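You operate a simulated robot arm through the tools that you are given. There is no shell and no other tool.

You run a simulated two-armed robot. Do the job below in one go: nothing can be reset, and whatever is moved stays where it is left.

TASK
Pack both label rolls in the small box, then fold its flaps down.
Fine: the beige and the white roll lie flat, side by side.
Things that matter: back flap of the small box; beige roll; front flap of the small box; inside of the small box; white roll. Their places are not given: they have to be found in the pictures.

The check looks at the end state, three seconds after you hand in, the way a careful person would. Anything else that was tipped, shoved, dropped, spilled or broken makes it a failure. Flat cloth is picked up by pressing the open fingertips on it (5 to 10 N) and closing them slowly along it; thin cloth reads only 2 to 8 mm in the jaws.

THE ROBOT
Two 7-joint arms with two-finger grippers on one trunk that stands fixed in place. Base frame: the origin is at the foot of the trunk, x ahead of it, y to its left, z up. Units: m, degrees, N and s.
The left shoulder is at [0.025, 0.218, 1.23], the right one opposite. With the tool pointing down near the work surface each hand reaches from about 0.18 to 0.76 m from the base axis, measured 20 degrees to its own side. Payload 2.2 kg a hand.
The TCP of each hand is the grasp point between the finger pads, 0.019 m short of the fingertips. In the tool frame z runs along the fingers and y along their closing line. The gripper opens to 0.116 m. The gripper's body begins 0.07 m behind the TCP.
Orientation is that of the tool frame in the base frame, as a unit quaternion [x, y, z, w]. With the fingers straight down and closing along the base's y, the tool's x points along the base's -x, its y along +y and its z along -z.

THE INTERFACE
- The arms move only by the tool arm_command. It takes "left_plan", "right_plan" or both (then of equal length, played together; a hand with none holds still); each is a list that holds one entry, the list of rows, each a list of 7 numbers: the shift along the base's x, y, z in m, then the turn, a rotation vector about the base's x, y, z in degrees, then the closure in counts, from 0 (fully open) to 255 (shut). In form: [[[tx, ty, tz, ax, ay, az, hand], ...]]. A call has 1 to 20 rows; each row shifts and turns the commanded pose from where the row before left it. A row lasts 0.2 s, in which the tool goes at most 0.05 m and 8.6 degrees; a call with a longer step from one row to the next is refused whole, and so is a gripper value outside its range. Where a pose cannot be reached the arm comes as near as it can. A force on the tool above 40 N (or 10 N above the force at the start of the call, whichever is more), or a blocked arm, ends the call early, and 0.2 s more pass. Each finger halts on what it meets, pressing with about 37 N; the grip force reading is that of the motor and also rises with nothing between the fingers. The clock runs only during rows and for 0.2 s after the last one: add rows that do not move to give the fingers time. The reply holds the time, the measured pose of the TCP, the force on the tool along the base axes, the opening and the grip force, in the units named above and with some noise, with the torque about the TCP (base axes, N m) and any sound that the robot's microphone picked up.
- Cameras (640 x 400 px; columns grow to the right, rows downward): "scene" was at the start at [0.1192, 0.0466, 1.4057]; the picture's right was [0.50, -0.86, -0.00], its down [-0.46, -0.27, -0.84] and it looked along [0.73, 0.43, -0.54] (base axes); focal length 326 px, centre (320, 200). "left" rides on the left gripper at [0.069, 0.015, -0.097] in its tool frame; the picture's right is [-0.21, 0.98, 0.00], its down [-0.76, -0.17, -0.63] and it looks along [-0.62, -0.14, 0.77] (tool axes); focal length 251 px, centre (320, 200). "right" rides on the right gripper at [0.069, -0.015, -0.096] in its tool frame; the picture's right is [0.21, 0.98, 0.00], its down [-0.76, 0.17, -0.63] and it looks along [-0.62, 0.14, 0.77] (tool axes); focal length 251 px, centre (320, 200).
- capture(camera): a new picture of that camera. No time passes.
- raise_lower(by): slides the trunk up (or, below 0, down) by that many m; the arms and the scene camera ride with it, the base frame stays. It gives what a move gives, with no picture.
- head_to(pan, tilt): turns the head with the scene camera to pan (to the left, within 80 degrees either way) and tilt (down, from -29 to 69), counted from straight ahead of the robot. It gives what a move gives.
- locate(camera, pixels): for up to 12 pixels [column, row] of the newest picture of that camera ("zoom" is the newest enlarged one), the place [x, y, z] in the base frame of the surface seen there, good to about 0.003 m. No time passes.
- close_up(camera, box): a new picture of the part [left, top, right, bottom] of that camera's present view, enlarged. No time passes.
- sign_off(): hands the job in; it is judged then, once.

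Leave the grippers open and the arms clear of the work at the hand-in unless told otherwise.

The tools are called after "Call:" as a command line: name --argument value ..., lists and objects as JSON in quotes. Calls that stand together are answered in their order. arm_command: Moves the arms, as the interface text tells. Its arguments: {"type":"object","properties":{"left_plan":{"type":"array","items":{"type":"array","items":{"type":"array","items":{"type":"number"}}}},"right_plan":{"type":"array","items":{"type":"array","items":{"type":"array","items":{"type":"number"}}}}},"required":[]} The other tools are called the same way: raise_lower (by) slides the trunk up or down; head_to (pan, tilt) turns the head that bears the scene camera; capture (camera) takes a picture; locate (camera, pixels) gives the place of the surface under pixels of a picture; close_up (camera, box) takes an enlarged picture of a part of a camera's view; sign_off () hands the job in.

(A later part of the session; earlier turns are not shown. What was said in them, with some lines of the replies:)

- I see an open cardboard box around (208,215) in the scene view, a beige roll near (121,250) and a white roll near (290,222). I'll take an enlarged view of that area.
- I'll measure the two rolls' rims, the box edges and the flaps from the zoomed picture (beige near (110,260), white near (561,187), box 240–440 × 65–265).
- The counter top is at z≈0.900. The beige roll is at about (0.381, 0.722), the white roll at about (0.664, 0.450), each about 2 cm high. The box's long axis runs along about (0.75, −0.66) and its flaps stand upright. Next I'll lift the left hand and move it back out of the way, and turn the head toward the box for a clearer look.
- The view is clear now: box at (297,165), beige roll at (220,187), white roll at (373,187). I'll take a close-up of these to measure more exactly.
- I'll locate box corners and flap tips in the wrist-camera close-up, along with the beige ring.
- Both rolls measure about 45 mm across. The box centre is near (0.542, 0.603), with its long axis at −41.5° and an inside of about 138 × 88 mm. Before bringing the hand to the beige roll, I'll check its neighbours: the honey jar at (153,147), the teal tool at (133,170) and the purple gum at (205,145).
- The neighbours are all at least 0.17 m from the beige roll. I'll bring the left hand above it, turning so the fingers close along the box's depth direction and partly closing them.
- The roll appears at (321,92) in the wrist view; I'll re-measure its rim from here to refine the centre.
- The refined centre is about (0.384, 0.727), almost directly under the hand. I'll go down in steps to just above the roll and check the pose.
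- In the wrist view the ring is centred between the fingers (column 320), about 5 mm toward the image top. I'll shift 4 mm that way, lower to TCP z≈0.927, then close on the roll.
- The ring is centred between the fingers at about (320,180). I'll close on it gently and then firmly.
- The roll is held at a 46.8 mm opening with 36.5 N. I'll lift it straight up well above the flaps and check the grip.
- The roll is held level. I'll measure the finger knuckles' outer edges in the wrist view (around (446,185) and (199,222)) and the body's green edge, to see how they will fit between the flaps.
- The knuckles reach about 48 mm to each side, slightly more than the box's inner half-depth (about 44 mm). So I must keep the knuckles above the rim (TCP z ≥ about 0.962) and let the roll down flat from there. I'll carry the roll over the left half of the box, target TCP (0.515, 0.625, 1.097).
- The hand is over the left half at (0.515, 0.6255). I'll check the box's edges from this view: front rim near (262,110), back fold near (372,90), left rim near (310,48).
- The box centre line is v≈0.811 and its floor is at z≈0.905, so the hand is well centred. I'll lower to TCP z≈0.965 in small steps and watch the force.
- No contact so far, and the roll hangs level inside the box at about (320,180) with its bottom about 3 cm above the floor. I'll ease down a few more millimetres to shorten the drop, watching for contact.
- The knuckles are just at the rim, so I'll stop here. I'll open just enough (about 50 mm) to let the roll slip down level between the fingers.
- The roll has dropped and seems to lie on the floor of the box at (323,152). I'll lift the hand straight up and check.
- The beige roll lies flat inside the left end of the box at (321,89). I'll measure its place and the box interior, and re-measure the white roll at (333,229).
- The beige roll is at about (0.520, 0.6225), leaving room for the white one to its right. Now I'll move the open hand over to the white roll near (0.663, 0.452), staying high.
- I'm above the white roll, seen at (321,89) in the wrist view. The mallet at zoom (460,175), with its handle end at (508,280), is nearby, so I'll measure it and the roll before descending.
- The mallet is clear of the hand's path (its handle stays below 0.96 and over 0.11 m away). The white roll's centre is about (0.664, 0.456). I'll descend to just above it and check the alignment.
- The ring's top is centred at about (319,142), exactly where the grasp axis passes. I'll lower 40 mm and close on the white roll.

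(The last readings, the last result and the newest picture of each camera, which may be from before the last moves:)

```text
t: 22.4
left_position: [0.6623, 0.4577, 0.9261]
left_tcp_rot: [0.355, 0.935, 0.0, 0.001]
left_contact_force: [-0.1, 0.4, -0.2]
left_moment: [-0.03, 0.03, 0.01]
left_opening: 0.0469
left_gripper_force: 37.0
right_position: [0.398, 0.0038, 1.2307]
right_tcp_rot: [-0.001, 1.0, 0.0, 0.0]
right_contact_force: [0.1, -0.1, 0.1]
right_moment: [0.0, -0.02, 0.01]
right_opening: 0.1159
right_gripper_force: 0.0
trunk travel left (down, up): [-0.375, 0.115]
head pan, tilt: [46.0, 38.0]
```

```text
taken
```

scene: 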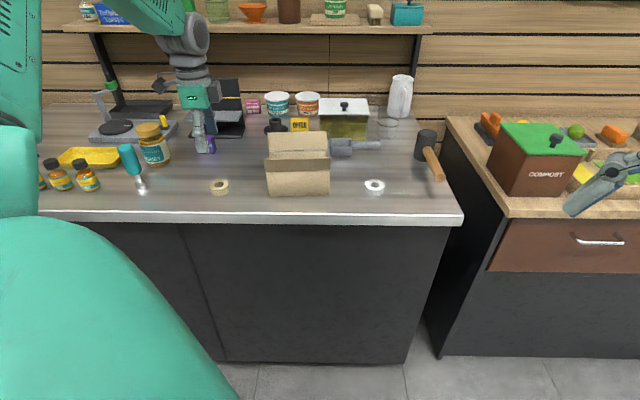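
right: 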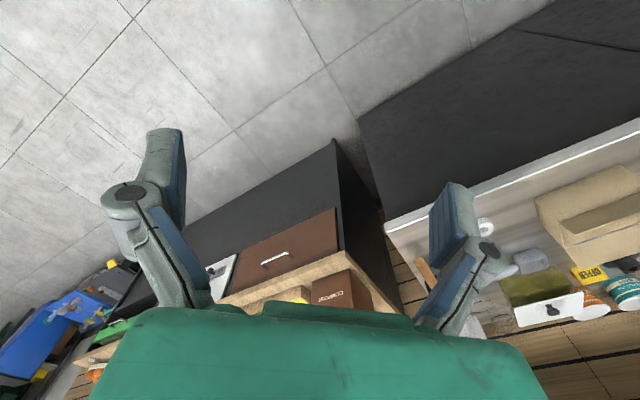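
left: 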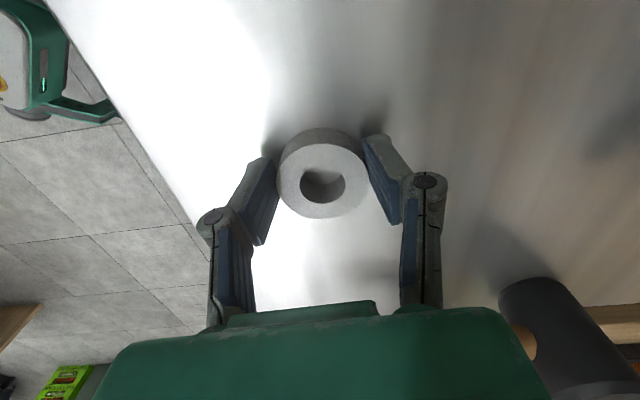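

The white roll is gripped (46.9 mm, 37 N). I'll lift it straight up to about z 1.10, then carry it over the right half of the box at (0.5685, 0.579).

Call:
arm_command --left_plan '[[[0, 0, 0.01, 0, 0, 0, 230], [0, 0, 0.02, 0, 0, 0, 230], [0, 0, 0.03, 0, 0, 0, 230], [0, 0, 0.04, 0, 0, 0, 230], [0, 0, 0.04, 0, 0, 0, 230], [0, 0, 0.033, 0, 0, 0, 230], [-0.01, 0.0129, 0, 0, 0, 0, 230], [-0.0188, 0.0242, 0, 0, 0, 0, 230], [-0.0188, 0.0242, 0, 0, 0, 0, 230], [-0.0188, 0.0242, 0, 0, 0, 0, 230], [-0.0188, 0.0242, 0, 0, 0, 0, 230], [-0.0086, 0.0114, 0, 0, 0, 0, 230], [0, 0, 0, 0, 0, 0, 230], [0, 0, 0, 0, 0, 0, 230]]]'

Call:
capture --camera "left"

Call:
close_up --camera "scene" --box '[220, 60, 390, 210]'

```text
t: 25.4
left_position: [0.5685, 0.5786, 1.0998]
left_tcp_rot: [0.356, 0.935, 0.0, 0.001]
left_contact_force: [-1.1, 0.1, -0.6]
left_moment: [0.01, -0.03, 0.02]
left_opening: 0.0468
left_gripper_force: 37.2
right_position: [0.3974, 0.0045, 1.231]
right_tcp_rot: [0.0, 1.0, 0.0, 0.001]
right_contact_force: [0.7, 0.2, -0.2]
right_moment: [0.02, -0.03, 0.01]
right_opening: 0.1158
right_gripper_force: 0.1
trunk travel left (down, up): [-0.375, 0.115]
head pan, tilt: [46.0, 38.0]
```

```text
taken
```

left: 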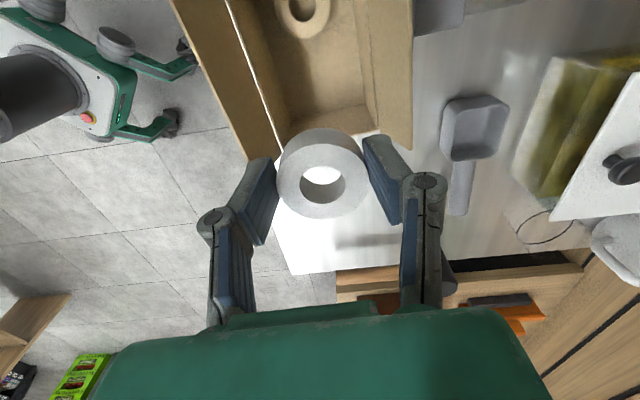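

```text
2.67 times, centred on (305, 135) of scene
```

zoom: 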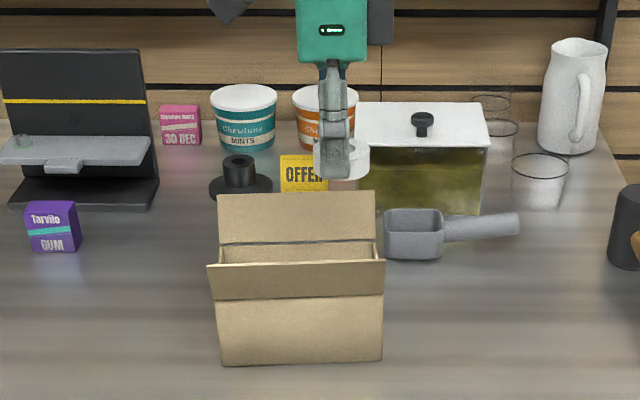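

The white roll hangs level above the right half. I'll check that the floor spot directly beneath it (pixel about (320,80)) is free and where the right wall is (near (330,118)).

Call:
locate --camera "left" --pixels '[[320, 80], [320, 100], [330, 112], [335, 125], [290, 90], [362, 85], [300, 32], [372, 60], [262, 85], [382, 110], [411, 60], [411, 140]]'

```text
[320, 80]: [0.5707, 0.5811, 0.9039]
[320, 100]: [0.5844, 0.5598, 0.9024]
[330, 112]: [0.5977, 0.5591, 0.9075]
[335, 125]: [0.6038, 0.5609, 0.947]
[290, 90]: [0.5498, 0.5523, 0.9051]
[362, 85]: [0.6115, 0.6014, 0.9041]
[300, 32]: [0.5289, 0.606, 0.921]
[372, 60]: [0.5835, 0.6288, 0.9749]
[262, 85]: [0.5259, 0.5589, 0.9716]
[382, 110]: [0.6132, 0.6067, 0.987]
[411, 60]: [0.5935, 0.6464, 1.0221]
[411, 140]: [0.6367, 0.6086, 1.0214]
```

The floor under the roll is free and the right wall is about 35 mm further. I'll lower to TCP z≈0.962 as before.

Call:
arm_command --left_plan '[[[0, 0, -0.03, 0, 0, 0, 230], [0, 0, -0.03, 0, 0, 0, 230], [0, 0, -0.025, 0, 0, 0, 230], [0, 0, -0.02, 0, 0, 0, 230], [0, 0, -0.015, 0, 0, 0, 230], [0, 0, -0.012, 0, 0, 0, 230], [0, 0, -0.006, 0, 0, 0, 230], [0, 0, 0, 0, 0, 0, 230]]]'

Call:
capture --camera "left"

```text
t: 27.2
left_position: [0.5696, 0.5793, 0.9622]
left_tcp_rot: [0.356, 0.935, 0.0, 0.002]
left_contact_force: [-0.1, 0.3, -0.2]
left_moment: [0.0, 0.0, 0.01]
left_opening: 0.0466
left_gripper_force: 37.0
right_position: [0.3963, 0.0038, 1.2315]
right_tcp_rot: [0.0, 1.0, 0.0, 0.0]
right_contact_force: [0.4, -0.4, 1.0]
right_moment: [0.0, 0.01, 0.01]
right_opening: 0.116
right_gripper_force: 0.0
trunk travel left (down, up): [-0.375, 0.115]
head pan, tilt: [46.0, 38.0]
```

```text
taken
```

left: 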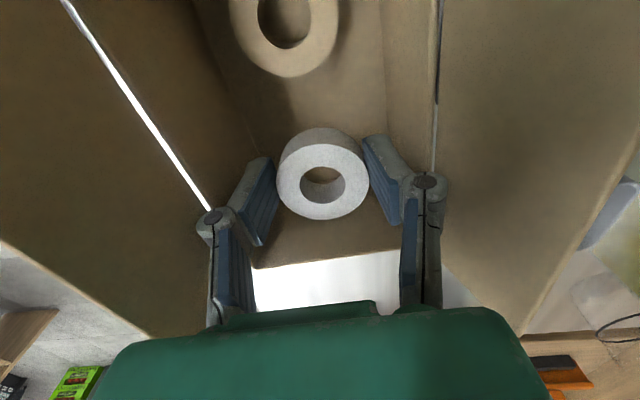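

No contact, and the white roll is level with the beige one below at the top of the picture. I'll open slightly to release it, wait, and then lift straight out.

Call:
arm_command --left_plan '[[[0, 0, 0, 0, 0, 0, 143], [0, 0, 0, 0, 0, 0, 143], [0, 0, 0, 0, 0, 0, 143], [0, 0, 0.01, 0, 0, 0, 143], [0, 0, 0.02, 0, 0, 0, 143], [0, 0, 0.03, 0, 0, 0, 143], [0, 0, 0.04, 0, 0, 0, 143], [0, 0, 0.04, 0, 0, 0, 143], [0, 0, 0, 0, 0, 0, 143]]]'

Call:
capture --camera "left"

Call:
close_up --camera "scene" --box '[220, 60, 390, 210]'

```text
t: 29.2
left_position: [0.5706, 0.5801, 1.1041]
left_tcp_rot: [0.355, 0.935, -0.001, 0.001]
left_contact_force: [0.5, 0.0, -0.2]
left_moment: [-0.04, 0.01, -0.02]
left_opening: 0.0508
left_gripper_force: 0.0
right_position: [0.3978, 0.0042, 1.2305]
right_tcp_rot: [0.0, 1.0, 0.0, 0.0]
right_contact_force: [1.2, 0.0, 0.8]
right_moment: [0.01, 0.02, -0.01]
right_opening: 0.1159
right_gripper_force: 0.0
trunk travel left (down, up): [-0.375, 0.115]
head pan, tilt: [46.0, 38.0]
```

```text
taken
```

left: 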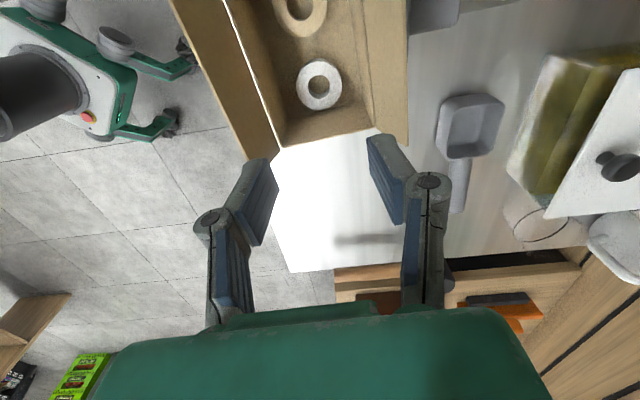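

```text
2.67 times, centred on (305, 135) of scene
```

zoom: 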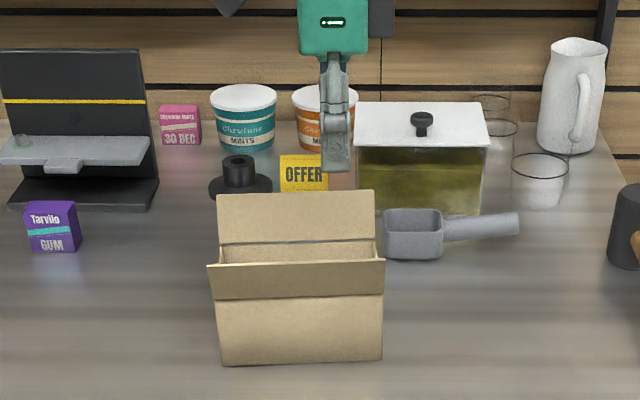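

Both rolls lie flat side by side in the box. Next I'll fold the front flap. I'll close the fingers, move to the front side of the box at TCP (0.469, 0.520) outside the flap, and lower so the fingertips are at z≈1.005.

Call:
arm_command --left_plan '[[[-0.0204, -0.012, 0.01, 0, 0, 0, 180], [-0.0204, -0.012, 0, 0, 0, 0, 220], [-0.0204, -0.012, 0, 0, 0, 0, 255], [-0.0204, -0.012, 0, 0, 0, 0, 255], [-0.0204, -0.012, 0, 0, 0, 0, 255], [0, 0, -0.03, 0, 0, 0, 255], [0, 0, -0.03, 0, 0, 0, 255], [0, 0, -0.03, 0, 0, 0, 255], [0, 0, 0, 0, 0, 0, 255]]]'

Call:
capture --camera "left"

Call:
close_up --camera "scene" --box '[220, 90, 390, 215]'

```text
t: 31.2
left_position: [0.4661, 0.5174, 1.0226]
left_tcp_rot: [0.355, 0.935, 0.0, 0.001]
left_contact_force: [-0.5, 0.3, -0.8]
left_moment: [-0.01, -0.03, 0.0]
left_opening: 0.0
left_gripper_force: 28.7
right_position: [0.3974, 0.003, 1.2314]
right_tcp_rot: [0.0, 1.0, 0.0, 0.001]
right_contact_force: [-0.1, -0.5, 0.6]
right_moment: [-0.01, -0.04, 0.01]
right_opening: 0.1161
right_gripper_force: 0.0
trunk travel left (down, up): [-0.375, 0.115]
head pan, tilt: [46.0, 38.0]
```

```text
taken
```

left: 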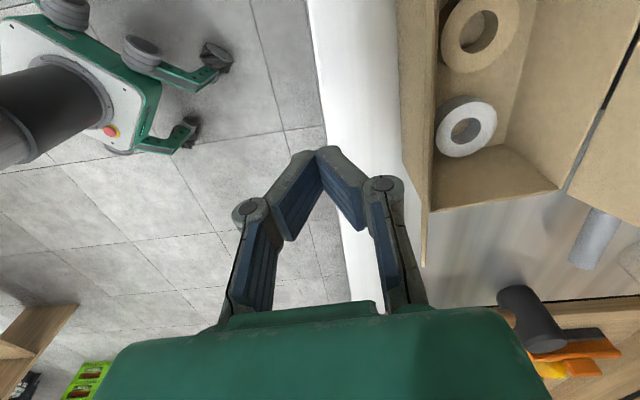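

```text
3.20 times, centred on (305, 152) of scene
```

zoom: 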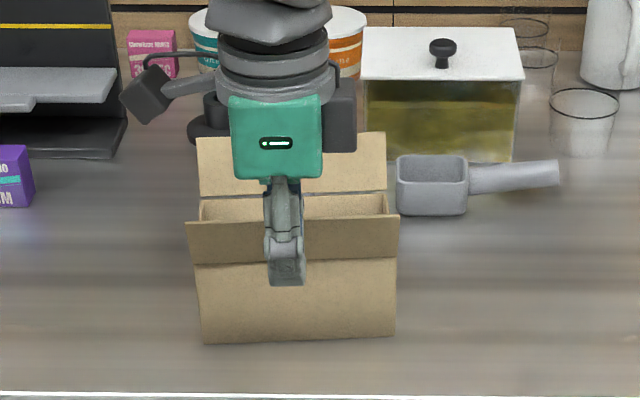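

The closed fingertips stand in front of the front flap, clear of it. I'll push toward the box along (0.663, 0.749) in small steps to swing the flap inward past upright, and watch the force.

Call:
arm_command --left_plan '[[[0.0099, 0.0112, 0, 0, 0, 0, 255], [0.0099, 0.0112, 0, 0, 0, 0, 255], [0.0066, 0.0075, 0, 0, 0, 0, 255], [0.0053, 0.006, 0, 0, 0, 0, 255], [0.0053, 0.006, 0, 0, 0, 0, 255], [0.0053, 0.006, 0, 0, 0, 0, 255], [0.0053, 0.006, 0, 0, 0, 0, 255], [0, 0, 0, 0, 0, 0, 255]]]'

Call:
capture --camera "left"

Call:
close_up --camera "scene" --box '[220, 90, 390, 215]'

```text
t: 33.0
left_position: [0.5143, 0.5717, 1.0227]
left_tcp_rot: [0.355, 0.935, 0.0, 0.001]
left_contact_force: [-0.5, -0.1, 0.4]
left_moment: [-0.03, 0.0, 0.0]
left_opening: 0.0
left_gripper_force: 28.5
right_position: [0.3968, 0.0045, 1.2318]
right_tcp_rot: [-0.001, 1.0, 0.0, 0.002]
right_contact_force: [0.3, 0.3, -0.6]
right_moment: [0.01, -0.02, 0.0]
right_opening: 0.1159
right_gripper_force: 0.0
trunk travel left (down, up): [-0.375, 0.115]
head pan, tilt: [46.0, 38.0]
```

```text
taken
```

left: 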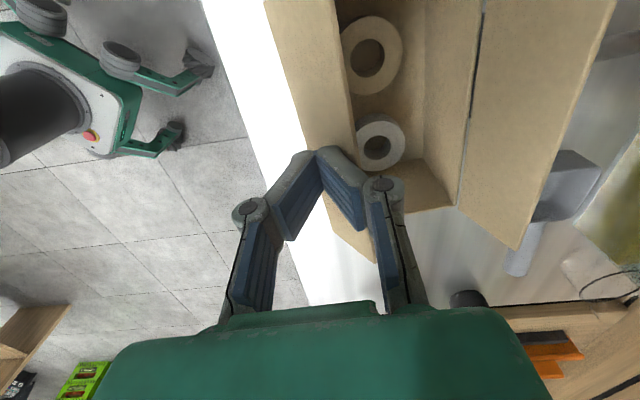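

```text
3.20 times, centred on (305, 152) of scene
```

zoom: 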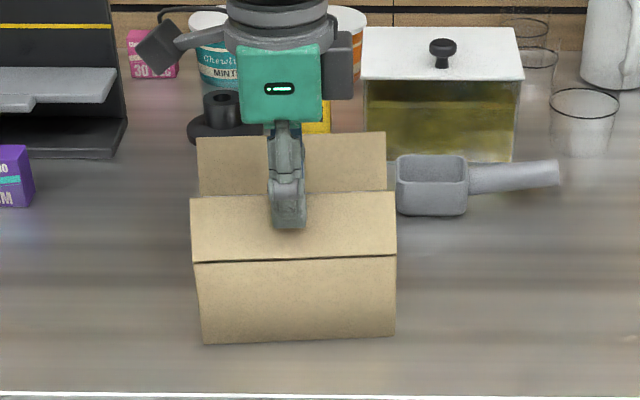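

The flap follows almost without force and now leans inward. I'll continue in an arc, inward and down, to press it flat.

Call:
arm_command --left_plan '[[[0.0027, 0.003, -0.002, 0, 0, 0, 255], [0.0027, 0.003, -0.002, 0, 0, 0, 255], [0.0017, 0.0019, -0.004, 0, 0, 0, 255], [0.0017, 0.0019, -0.004, 0, 0, 0, 255], [0.001, 0.0011, -0.004, 0, 0, 0, 255], [0.001, 0.0011, -0.004, 0, 0, 0, 255], [0, 0, -0.002, 0, 0, 0, 255], [0, 0, 0, 0, 0, 0, 255]]]'

Call:
capture --camera "left"

Call:
close_up --camera "scene" --box '[220, 90, 390, 215]'

```text
t: 34.8
left_position: [0.5251, 0.5834, 1.0007]
left_tcp_rot: [0.355, 0.935, -0.001, 0.001]
left_contact_force: [-0.1, 0.4, 0.1]
left_moment: [0.02, -0.04, 0.0]
left_opening: 0.0
left_gripper_force: 28.4
right_position: [0.3961, 0.0046, 1.2316]
right_tcp_rot: [0.0, 1.0, 0.0, 0.0]
right_contact_force: [0.2, -0.1, -0.1]
right_moment: [0.02, -0.01, -0.01]
right_opening: 0.1158
right_gripper_force: 0.0
trunk travel left (down, up): [-0.375, 0.115]
head pan, tilt: [46.0, 38.0]
```

```text
taken
```

left: 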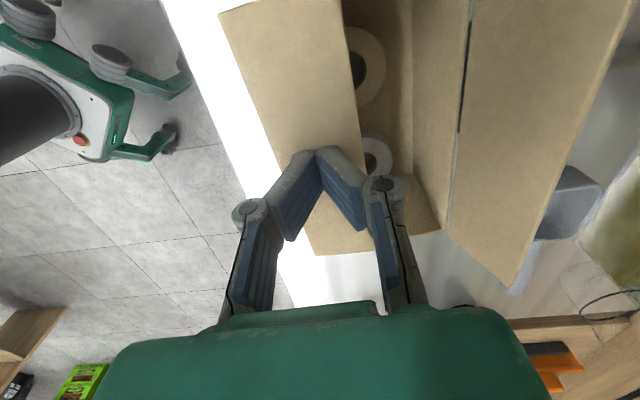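

```text
3.20 times, centred on (305, 152) of scene
```

zoom: 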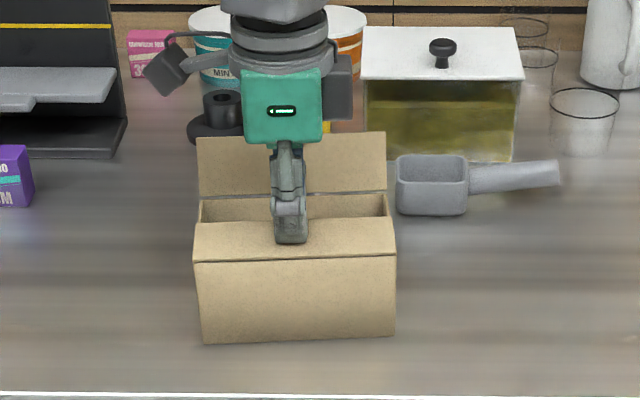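

The front flap is nearly flat. I'll measure its free edge (zoom (225,224), (370,219)) and hinge line to see the remaining tilt.

Call:
locate --camera "zoom" --pixels '[[215, 226], [250, 224], [340, 221], [380, 219], [210, 255], [300, 252], [380, 250], [290, 240], [250, 205], [350, 205]]'

Call:
locate --camera "left" --pixels '[[335, 20], [350, 90], [355, 120], [230, 25], [270, 110], [300, 60], [345, 230], [340, 240], [465, 60], [460, 150], [610, 20], [515, 280]]'

```text
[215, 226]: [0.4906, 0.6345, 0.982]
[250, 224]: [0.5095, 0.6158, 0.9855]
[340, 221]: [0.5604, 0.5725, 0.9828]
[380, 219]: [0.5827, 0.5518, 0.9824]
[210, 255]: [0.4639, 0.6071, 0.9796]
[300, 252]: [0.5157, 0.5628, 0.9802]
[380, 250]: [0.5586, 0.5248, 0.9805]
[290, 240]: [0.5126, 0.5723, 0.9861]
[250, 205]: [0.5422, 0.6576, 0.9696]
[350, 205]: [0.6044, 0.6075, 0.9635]
```

```text
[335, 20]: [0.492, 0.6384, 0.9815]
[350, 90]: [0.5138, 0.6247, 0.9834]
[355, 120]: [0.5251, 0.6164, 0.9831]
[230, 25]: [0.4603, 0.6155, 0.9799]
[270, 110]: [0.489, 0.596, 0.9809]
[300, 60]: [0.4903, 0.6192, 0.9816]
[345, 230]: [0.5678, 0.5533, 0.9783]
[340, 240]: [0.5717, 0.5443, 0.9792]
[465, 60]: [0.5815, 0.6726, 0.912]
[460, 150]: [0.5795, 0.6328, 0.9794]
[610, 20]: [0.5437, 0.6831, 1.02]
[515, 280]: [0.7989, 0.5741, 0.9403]
```

The front flap is practically horizontal (edge z≈0.982, hinge ≈0.980). I'll press 3 mm more, then lift off and see whether it stays down.

Call:
arm_command --left_plan '[[[0, 0, -0.002, 0, 0, 0, 255], [0, 0, -0.001, 0, 0, 0, 255], [0, 0, 0, 0, 0, 0, 255]]]'

Call:
arm_command --left_plan '[[[0, 0, 0.01, 0, 0, 0, 255], [0, 0, 0.02, 0, 0, 0, 255], [0, 0, 0.03, 0, 0, 0, 255], [0, 0, 0.03, 0, 0, 0, 255], [0, 0, 0, 0, 0, 0, 255]]]'

Call:
capture --camera "left"

Call:
close_up --camera "scene" --box '[220, 90, 390, 215]'

```text
t: 35.6
left_position: [0.524, 0.5844, 0.9975]
left_tcp_rot: [0.355, 0.935, -0.001, 0.002]
left_contact_force: [1.2, 0.1, 3.5]
left_moment: [0.0, 0.03, 0.02]
left_opening: 0.0059
left_gripper_force: 28.0
right_position: [0.396, 0.0048, 1.2327]
right_tcp_rot: [0.0, 1.0, 0.0, 0.001]
right_contact_force: [0.0, 0.2, -1.0]
right_moment: [-0.02, 0.0, 0.05]
right_opening: 0.116
right_gripper_force: 0.1
trunk travel left (down, up): [-0.375, 0.115]
head pan, tilt: [46.0, 38.0]
```

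```text
t: 36.8
left_position: [0.5245, 0.5825, 1.0879]
left_tcp_rot: [0.355, 0.935, -0.001, 0.0]
left_contact_force: [0.8, 0.0, 0.1]
left_moment: [0.0, 0.04, -0.01]
left_opening: 0.0002
left_gripper_force: 28.4
right_position: [0.3974, 0.0033, 1.232]
right_tcp_rot: [0.0, 1.0, 0.001, 0.001]
right_contact_force: [0.7, 0.6, -0.3]
right_moment: [0.01, 0.05, -0.01]
right_opening: 0.1159
right_gripper_force: 0.1
trunk travel left (down, up): [-0.375, 0.115]
head pan, tilt: [46.0, 38.0]
```

```text
taken
```

left: 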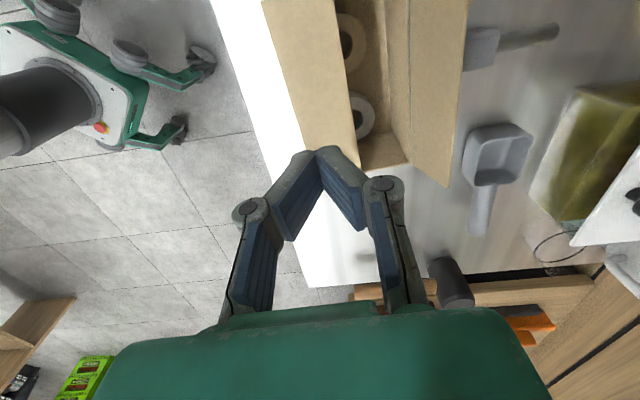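

```text
3.20 times, centred on (305, 152) of scene
```

zoom: 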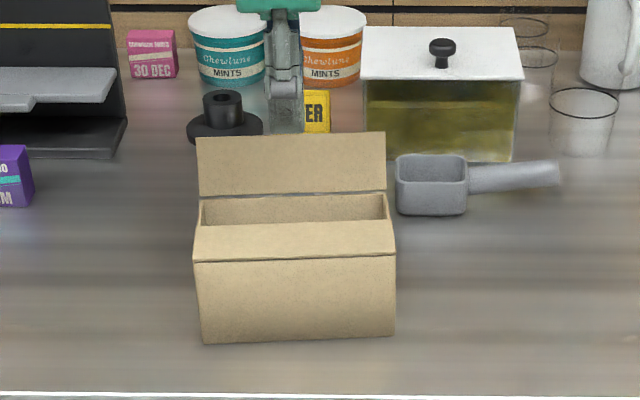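

The front flap stays down by itself. For the back flap I have to reach behind it near the limit of the arm, so I'll tilt the hand 25° (fingers pointing away) and move high over the box to behind the back flap.

Call:
arm_command --left_plan '[[[0.005, 0.0056, 0.005, 4.68, -4.14, 0, 255], [0.01, 0.0113, 0.005, 4.68, -4.14, 0, 255], [0.01, 0.0113, 0.005, 4.68, -4.14, 0, 255], [0.01, 0.0113, 0, 4.68, -4.14, 0, 255], [0.01, 0.0113, 0, 0, 0, 0, 255], [0.01, 0.0113, 0, 0, 0, 0, 255], [0.01, 0.0113, 0, 0, 0, 0, 255], [0.01, 0.0113, 0, 0, 0, 0, 255], [0.005, 0.0056, 0, 0, 0, 0, 255], [0, 0, 0, 0, 0, 0, 255], [0, 0, 0, 0, 0, 0, 255]]]'

Call:
capture --camera "left"

Call:
close_up --camera "scene" --box '[220, 60, 390, 215]'

```text
t: 39.2
left_position: [0.6055, 0.6733, 1.1011]
left_tcp_rot: [0.346, 0.913, 0.201, 0.078]
left_contact_force: [0.0, 0.1, 0.3]
left_moment: [0.0, -0.01, 0.01]
left_opening: 0.0
left_gripper_force: 28.3
right_position: [0.3966, 0.0048, 1.2316]
right_tcp_rot: [0.0, 1.0, 0.0, 0.001]
right_contact_force: [0.2, 0.6, -0.5]
right_moment: [0.01, -0.01, 0.0]
right_opening: 0.1157
right_gripper_force: 0.0
trunk travel left (down, up): [-0.375, 0.115]
head pan, tilt: [46.0, 38.0]
```

```text
taken
```

left: 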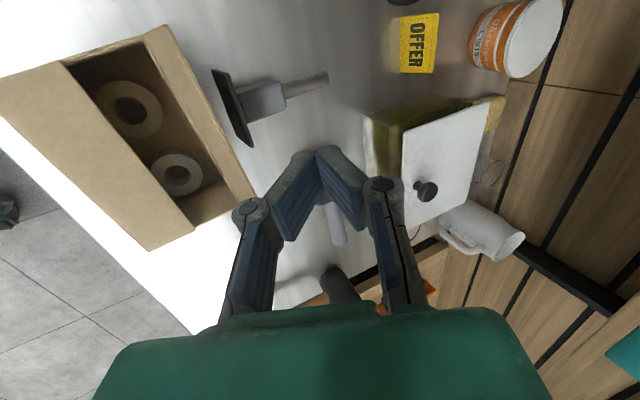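

```text
2.58 times, centred on (305, 138) of scene
```

zoom: 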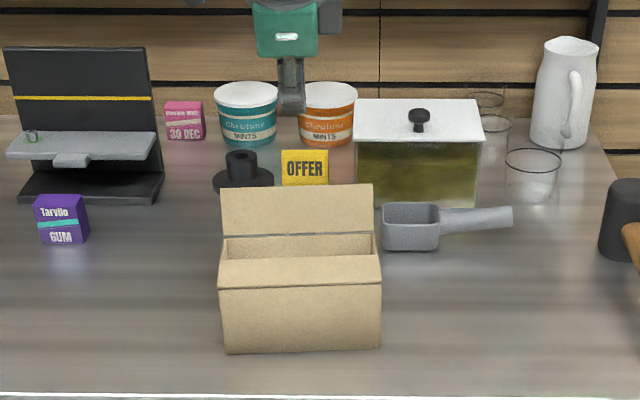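

The hand is behind the back flap at z 1.10. There is another grey/dark item behind the box in the wrist view around (232,108)–(300,85), which the box hides from the scene camera. I'll measure it before going down.

Call:
close_up --camera "left" --box '[120, 20, 400, 260]'

Call:
locate --camera "left" --pixels '[[215, 75], [228, 100], [245, 140], [240, 120], [262, 95], [300, 85], [325, 75], [165, 35], [250, 190], [205, 115], [185, 80], [230, 160]]'

```text
1.67 times, centred on (260, 140) of left
```

zoom: 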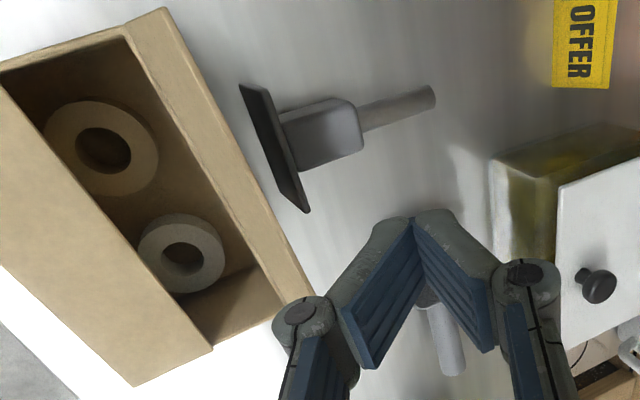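

```text
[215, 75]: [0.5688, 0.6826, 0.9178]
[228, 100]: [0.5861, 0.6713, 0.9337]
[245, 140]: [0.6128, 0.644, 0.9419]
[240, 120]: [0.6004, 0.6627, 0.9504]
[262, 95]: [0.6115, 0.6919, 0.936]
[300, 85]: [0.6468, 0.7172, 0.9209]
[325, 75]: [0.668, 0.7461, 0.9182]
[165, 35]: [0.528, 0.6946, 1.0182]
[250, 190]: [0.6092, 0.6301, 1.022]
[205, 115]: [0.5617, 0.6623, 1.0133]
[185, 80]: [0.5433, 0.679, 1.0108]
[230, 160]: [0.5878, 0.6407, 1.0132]
```

The hidden item, a scraper-like tool, tops out at about z 0.952, so my fingertips at z≈1.0 stay 45 mm above it. I'll lower behind the flap to TCP z≈1.022.

Call:
arm_command --left_plan '[[[0, 0, -0.02, 0, 0, 0, 255], [0, 0, -0.02, 0, 0, 0, 255], [0, 0, -0.02, 0, 0, 0, 255], [0, 0, -0.012, 0, 0, 0, 255], [0, 0, -0.006, 0, 0, 0, 255], [0, 0, 0, 0, 0, 0, 255]]]'

Call:
capture --camera "left"

Call:
close_up --camera "scene" --box '[220, 60, 390, 215]'

```text
t: 40.6
left_position: [0.6058, 0.6734, 1.0236]
left_tcp_rot: [0.347, 0.913, 0.202, 0.078]
left_contact_force: [-0.2, -0.9, -0.3]
left_moment: [0.03, 0.0, 0.0]
left_opening: 0.0
left_gripper_force: 28.4
right_position: [0.3972, 0.0043, 1.2298]
right_tcp_rot: [0.0, 1.0, 0.0, 0.001]
right_contact_force: [1.2, -0.1, 1.2]
right_moment: [-0.01, 0.01, 0.01]
right_opening: 0.116
right_gripper_force: 0.2
trunk travel left (down, up): [-0.375, 0.115]
head pan, tilt: [46.0, 38.0]
```

```text
taken
```

left: 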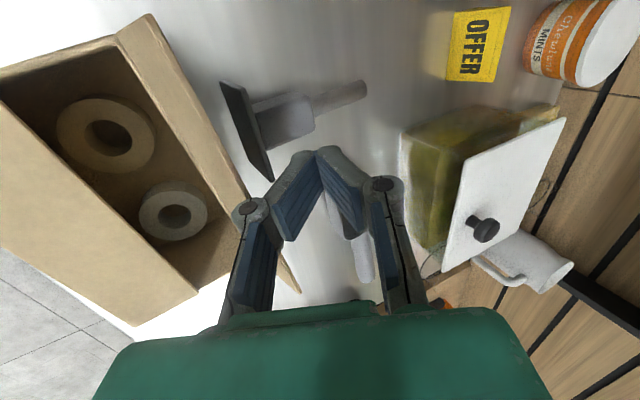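

```text
2.58 times, centred on (305, 138) of scene
```

zoom: 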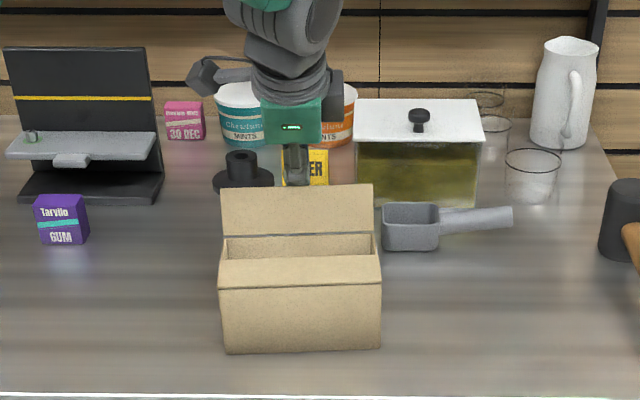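

The fingertip is behind the back flap. I'll pull toward the robot along (−0.663, −0.749) in small steps to swing the flap up and inward.

Call:
arm_command --left_plan '[[[-0.0066, -0.0075, 0, 0, 0, 0, 255], [-0.0053, -0.006, 0, 0, 0, 0, 255], [-0.0053, -0.006, 0, 0, 0, 0, 255], [-0.0053, -0.006, 0, 0, 0, 0, 255], [-0.0053, -0.006, 0, 0, 0, 0, 255], [-0.0053, -0.006, 0, 0, 0, 0, 255], [0, 0, 0, 0, 0, 0, 255]]]'

Call:
capture --camera "left"

Call:
close_up --camera "scene" --box '[220, 60, 390, 215]'

```text
t: 42.2
left_position: [0.5712, 0.6374, 1.0235]
left_tcp_rot: [0.346, 0.913, 0.202, 0.077]
left_contact_force: [-0.5, -0.5, -0.4]
left_moment: [-0.01, -0.04, 0.01]
left_opening: 0.0001
left_gripper_force: 27.9
right_position: [0.3977, 0.0043, 1.2319]
right_tcp_rot: [0.0, 1.0, 0.0, 0.001]
right_contact_force: [0.0, 0.3, 0.2]
right_moment: [-0.01, 0.0, 0.01]
right_opening: 0.116
right_gripper_force: 0.0
trunk travel left (down, up): [-0.375, 0.115]
head pan, tilt: [46.0, 38.0]
```

```text
taken
```

left: 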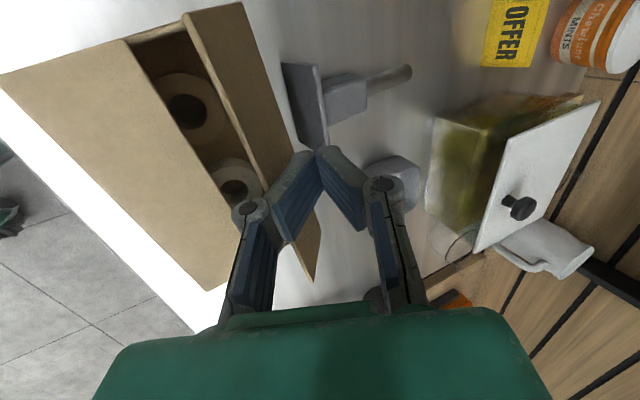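

```text
2.58 times, centred on (305, 138) of scene
```

zoom: 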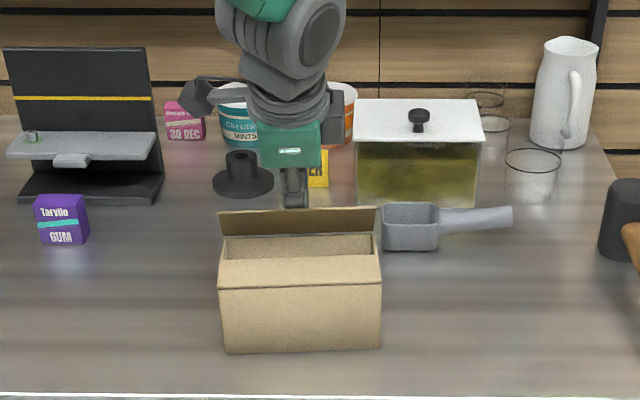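

The back flap is swinging inward with no noticeable force. I'll continue a bit further in and then arc downward to lay it flat.

Call:
arm_command --left_plan '[[[-0.0045, -0.0051, 0, 0, 0, 0, 255], [-0.0045, -0.0051, 0, 0, 0, 0, 255], [-0.0045, -0.0051, -0.001, 0, 0, 0, 255], [-0.0015, -0.0016, -0.004, 0, 0, 0, 255], [-0.0015, -0.0016, -0.004, 0, 0, 0, 255], [-0.001, -0.001, -0.004, 0, 0, 0, 255], [-0.0007, -0.0008, -0.003, 0, 0, 0, 255], [0, 0, 0, 0, 0, 0, 255]]]'

Call:
capture --camera "left"

Call:
close_up --camera "scene" --box '[220, 60, 390, 215]'

```text
t: 44.0
left_position: [0.5542, 0.6157, 1.0089]
left_tcp_rot: [0.347, 0.912, 0.202, 0.077]
left_contact_force: [0.1, -0.5, -0.6]
left_moment: [-0.01, -0.01, 0.0]
left_opening: 0.0
left_gripper_force: 28.1
right_position: [0.3975, 0.0038, 1.2315]
right_tcp_rot: [0.0, 1.0, 0.001, 0.001]
right_contact_force: [0.6, -0.3, 0.0]
right_moment: [-0.02, -0.03, 0.03]
right_opening: 0.1159
right_gripper_force: 0.0
trunk travel left (down, up): [-0.375, 0.115]
head pan, tilt: [46.0, 38.0]
```

```text
taken
```

left: 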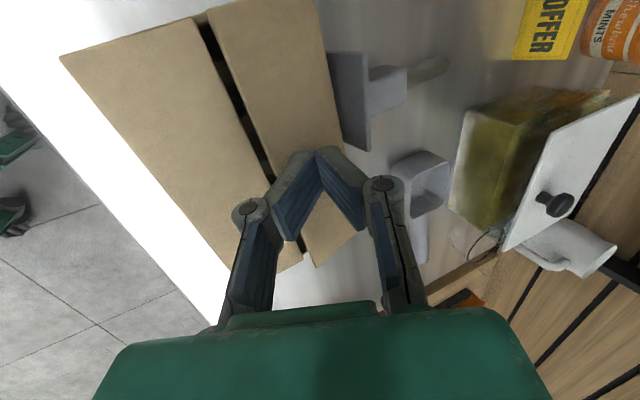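

```text
2.58 times, centred on (305, 138) of scene
```

zoom: 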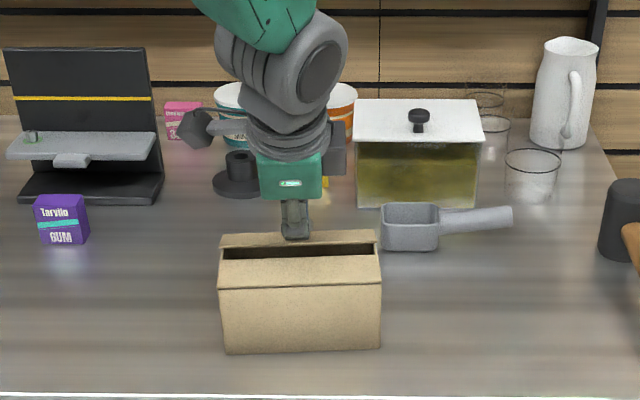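

The back flap is almost down. I'll check the height of its free edge (wrist view near (235,90)) against its hinge side (near (320,60)).

Call:
locate --camera "left" --pixels '[[215, 25], [240, 85], [262, 135], [300, 15], [325, 80], [335, 120], [335, 210], [315, 255], [200, 30], [225, 85], [245, 150], [130, 100]]'

```text
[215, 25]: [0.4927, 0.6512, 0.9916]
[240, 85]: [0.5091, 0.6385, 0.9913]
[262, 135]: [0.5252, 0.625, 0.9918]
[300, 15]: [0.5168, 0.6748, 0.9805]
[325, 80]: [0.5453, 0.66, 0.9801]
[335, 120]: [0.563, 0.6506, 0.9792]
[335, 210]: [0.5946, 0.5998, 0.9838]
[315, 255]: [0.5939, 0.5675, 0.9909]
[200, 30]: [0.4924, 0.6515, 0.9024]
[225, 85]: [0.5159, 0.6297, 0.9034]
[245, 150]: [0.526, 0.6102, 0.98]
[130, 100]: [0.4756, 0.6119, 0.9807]
```

The free edge is still about 11 mm high, so I'll press down about 9 mm more in small steps.

Call:
arm_command --left_plan '[[[-0.0007, -0.0008, -0.003, 0, 0, 0, 255], [0, 0, -0.003, 0, 0, 0, 255], [0, 0, -0.002, 0, 0, 0, 255], [0, 0, -0.001, 0, 0, 0, 255], [0, 0, 0, 0, 0, 0, 255]]]'

Call:
capture --camera "left"

Call:
locate --camera "left" --pixels '[[215, 25], [240, 80], [262, 130], [300, 15], [325, 80], [335, 210], [315, 255], [200, 30], [130, 100]]'

```text
t: 45.2
left_position: [0.5522, 0.6152, 0.9996]
left_tcp_rot: [0.347, 0.913, 0.202, 0.078]
left_contact_force: [0.8, -0.3, 1.8]
left_moment: [0.02, 0.0, 0.0]
left_opening: 0.0
left_gripper_force: 27.9
right_position: [0.3975, 0.0039, 1.2316]
right_tcp_rot: [0.0, 1.0, -0.001, 0.001]
right_contact_force: [0.1, 0.8, -0.6]
right_moment: [0.01, -0.04, 0.01]
right_opening: 0.1163
right_gripper_force: 0.2
trunk travel left (down, up): [-0.375, 0.115]
head pan, tilt: [46.0, 38.0]
```

```text
taken
```

left: 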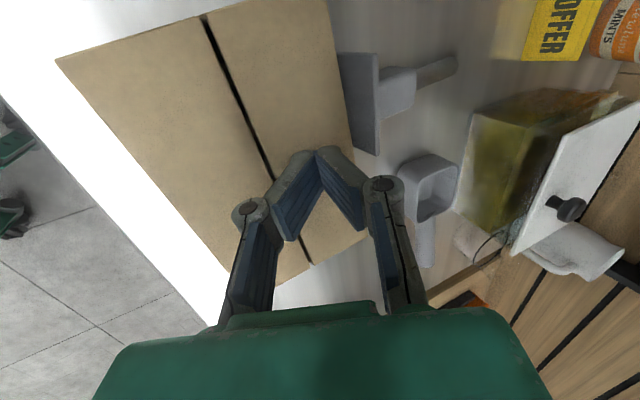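

```text
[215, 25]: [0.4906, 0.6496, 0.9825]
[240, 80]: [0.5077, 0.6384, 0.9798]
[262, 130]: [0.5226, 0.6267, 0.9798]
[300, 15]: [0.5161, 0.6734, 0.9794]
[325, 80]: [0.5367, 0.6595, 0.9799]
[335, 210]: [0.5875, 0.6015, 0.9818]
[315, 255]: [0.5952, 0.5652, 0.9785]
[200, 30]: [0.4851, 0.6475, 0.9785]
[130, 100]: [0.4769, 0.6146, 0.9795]
```

Both flaps are now level at z≈0.980 with just 1.8 N of contact. I'll lift straight up, untilt, back away toward the robot, and open the gripper.

Call:
arm_command --left_plan '[[[0, 0, 0.005, 0, 0, 0, 255], [0, 0, 0.01, 0, 0, 0, 255], [0, 0, 0.02, 0, 0, 0, 255], [0, 0, 0.03, 0, 0, 0, 255], [0, 0, 0.03, 0, 0, 0, 255], [0, 0, 0.03, -4.68, 4.14, 0, 200], [-0.01, -0.01, 0.03, -4.68, 4.14, 0, 150], [-0.03, -0.015, 0.02, -4.68, 4.14, 0, 100], [-0.03, -0.02, 0, -4.68, 4.14, 0, 50], [-0.03, -0.02, 0, 0, 0, 0, 0], [-0.03, -0.02, 0, 0, 0, 0, 0], [-0.03, -0.02, 0, 0, 0, 0, 0], [-0.03, -0.02, 0, 0, 0, 0, 0], [0, 0, 0, 0, 0, 0, 0]]]'

Call:
capture --camera "left"

Call:
capture --camera "scene"

Call:
close_up --camera "scene" --box '[220, 90, 390, 215]'

```text
t: 48.2
left_position: [0.3628, 0.4891, 1.1755]
left_tcp_rot: [0.355, 0.935, 0.001, 0.0]
left_contact_force: [-0.2, 0.3, -0.8]
left_moment: [0.02, 0.02, 0.01]
left_opening: 0.1157
left_gripper_force: 0.1
right_position: [0.3986, 0.0017, 1.2308]
right_tcp_rot: [0.0, 1.0, 0.001, 0.001]
right_contact_force: [0.1, 0.1, -1.0]
right_moment: [0.01, -0.02, 0.02]
right_opening: 0.1162
right_gripper_force: 0.0
trunk travel left (down, up): [-0.375, 0.115]
head pan, tilt: [46.0, 38.0]
```

```text
taken
```

left: 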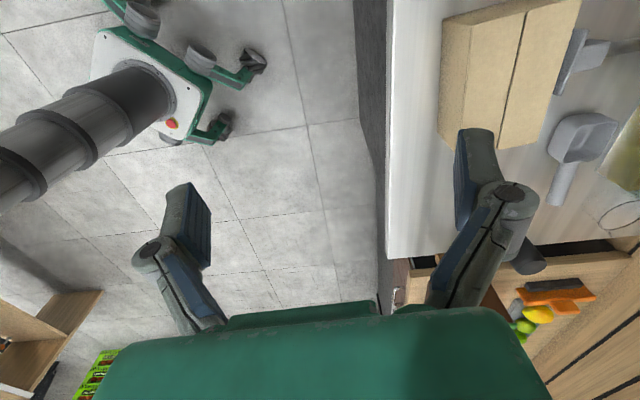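

```text
taken
```

scene: 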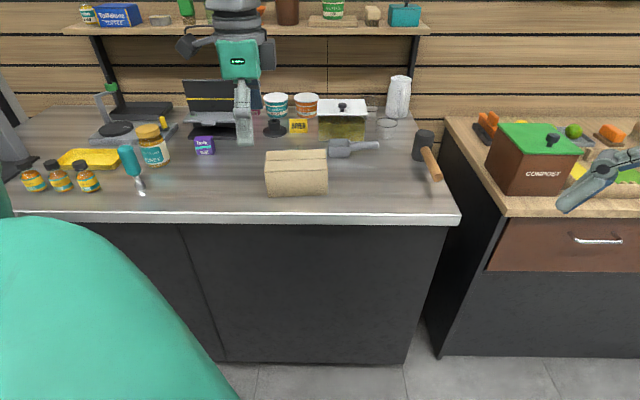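

```text
3.20 times, centred on (305, 152) of scene
```

zoom: 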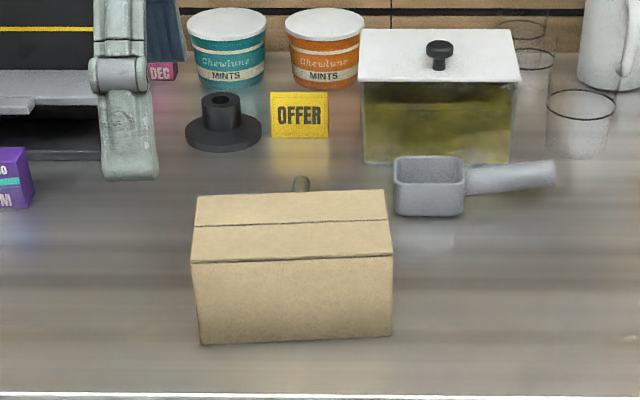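

Both flaps lie flat in the picture and the hand is clear and open. As a last check, I'll measure the lid's heights at the front, middle seam and back.

Call:
locate --camera "zoom" --pixels '[[210, 255], [300, 250], [380, 250], [215, 230], [290, 228], [375, 224], [215, 220], [290, 218], [375, 214], [215, 200], [290, 197], [375, 195]]'

Call:
close_up --camera "left" --box '[420, 0, 640, 150]'

```text
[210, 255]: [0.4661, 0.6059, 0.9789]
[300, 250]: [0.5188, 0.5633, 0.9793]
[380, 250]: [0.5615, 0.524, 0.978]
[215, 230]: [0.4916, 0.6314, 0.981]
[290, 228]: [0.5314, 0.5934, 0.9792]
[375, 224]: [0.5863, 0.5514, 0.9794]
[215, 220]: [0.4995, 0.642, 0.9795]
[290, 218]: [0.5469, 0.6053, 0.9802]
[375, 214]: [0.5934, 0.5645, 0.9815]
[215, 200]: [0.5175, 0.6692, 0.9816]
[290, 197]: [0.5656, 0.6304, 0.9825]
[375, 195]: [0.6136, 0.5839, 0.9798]
```

```text
2.67 times, centred on (530, 75) of left
```

zoom: 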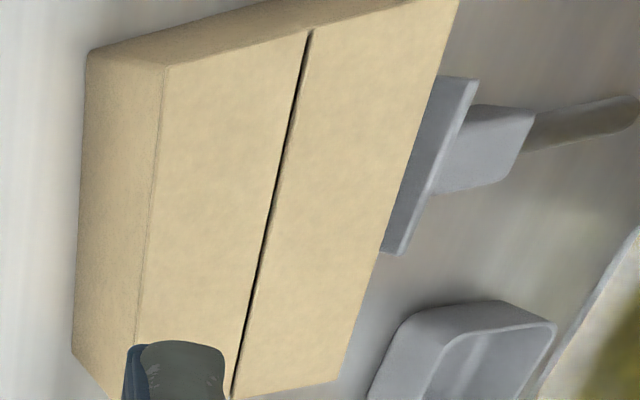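

The lid is level everywhere (z 0.978–0.982), both rolls lie flat inside, and the surrounding items look undisturbed. The grippers are open and the arms clear of the work. I'm handing the job in.

Call:
sign_off

```text
The job is handed in.
```

The job is handed in: both label rolls are in the small box and both flaps are folded down.

- **Rolls:** the beige roll is in the left half and the white roll in the right half, side by side. I let each one drop about 3 cm because the gripper's knuckles would not fit below the rim. The wrist camera showed both lying flat before I closed the box.
- **Flaps:** both stayed down after I lifted off. The lid measured level, at z 0.978 to 0.982 m from front to back.
- **Surroundings:** a scraper-like tool behind the box was hidden from the scene camera. The fingers stayed about 4.5 cm above it. Nothing else on the counter looked disturbed in the last pictures.
- **At hand-in:** both grippers were open and the arms were clear of the work.
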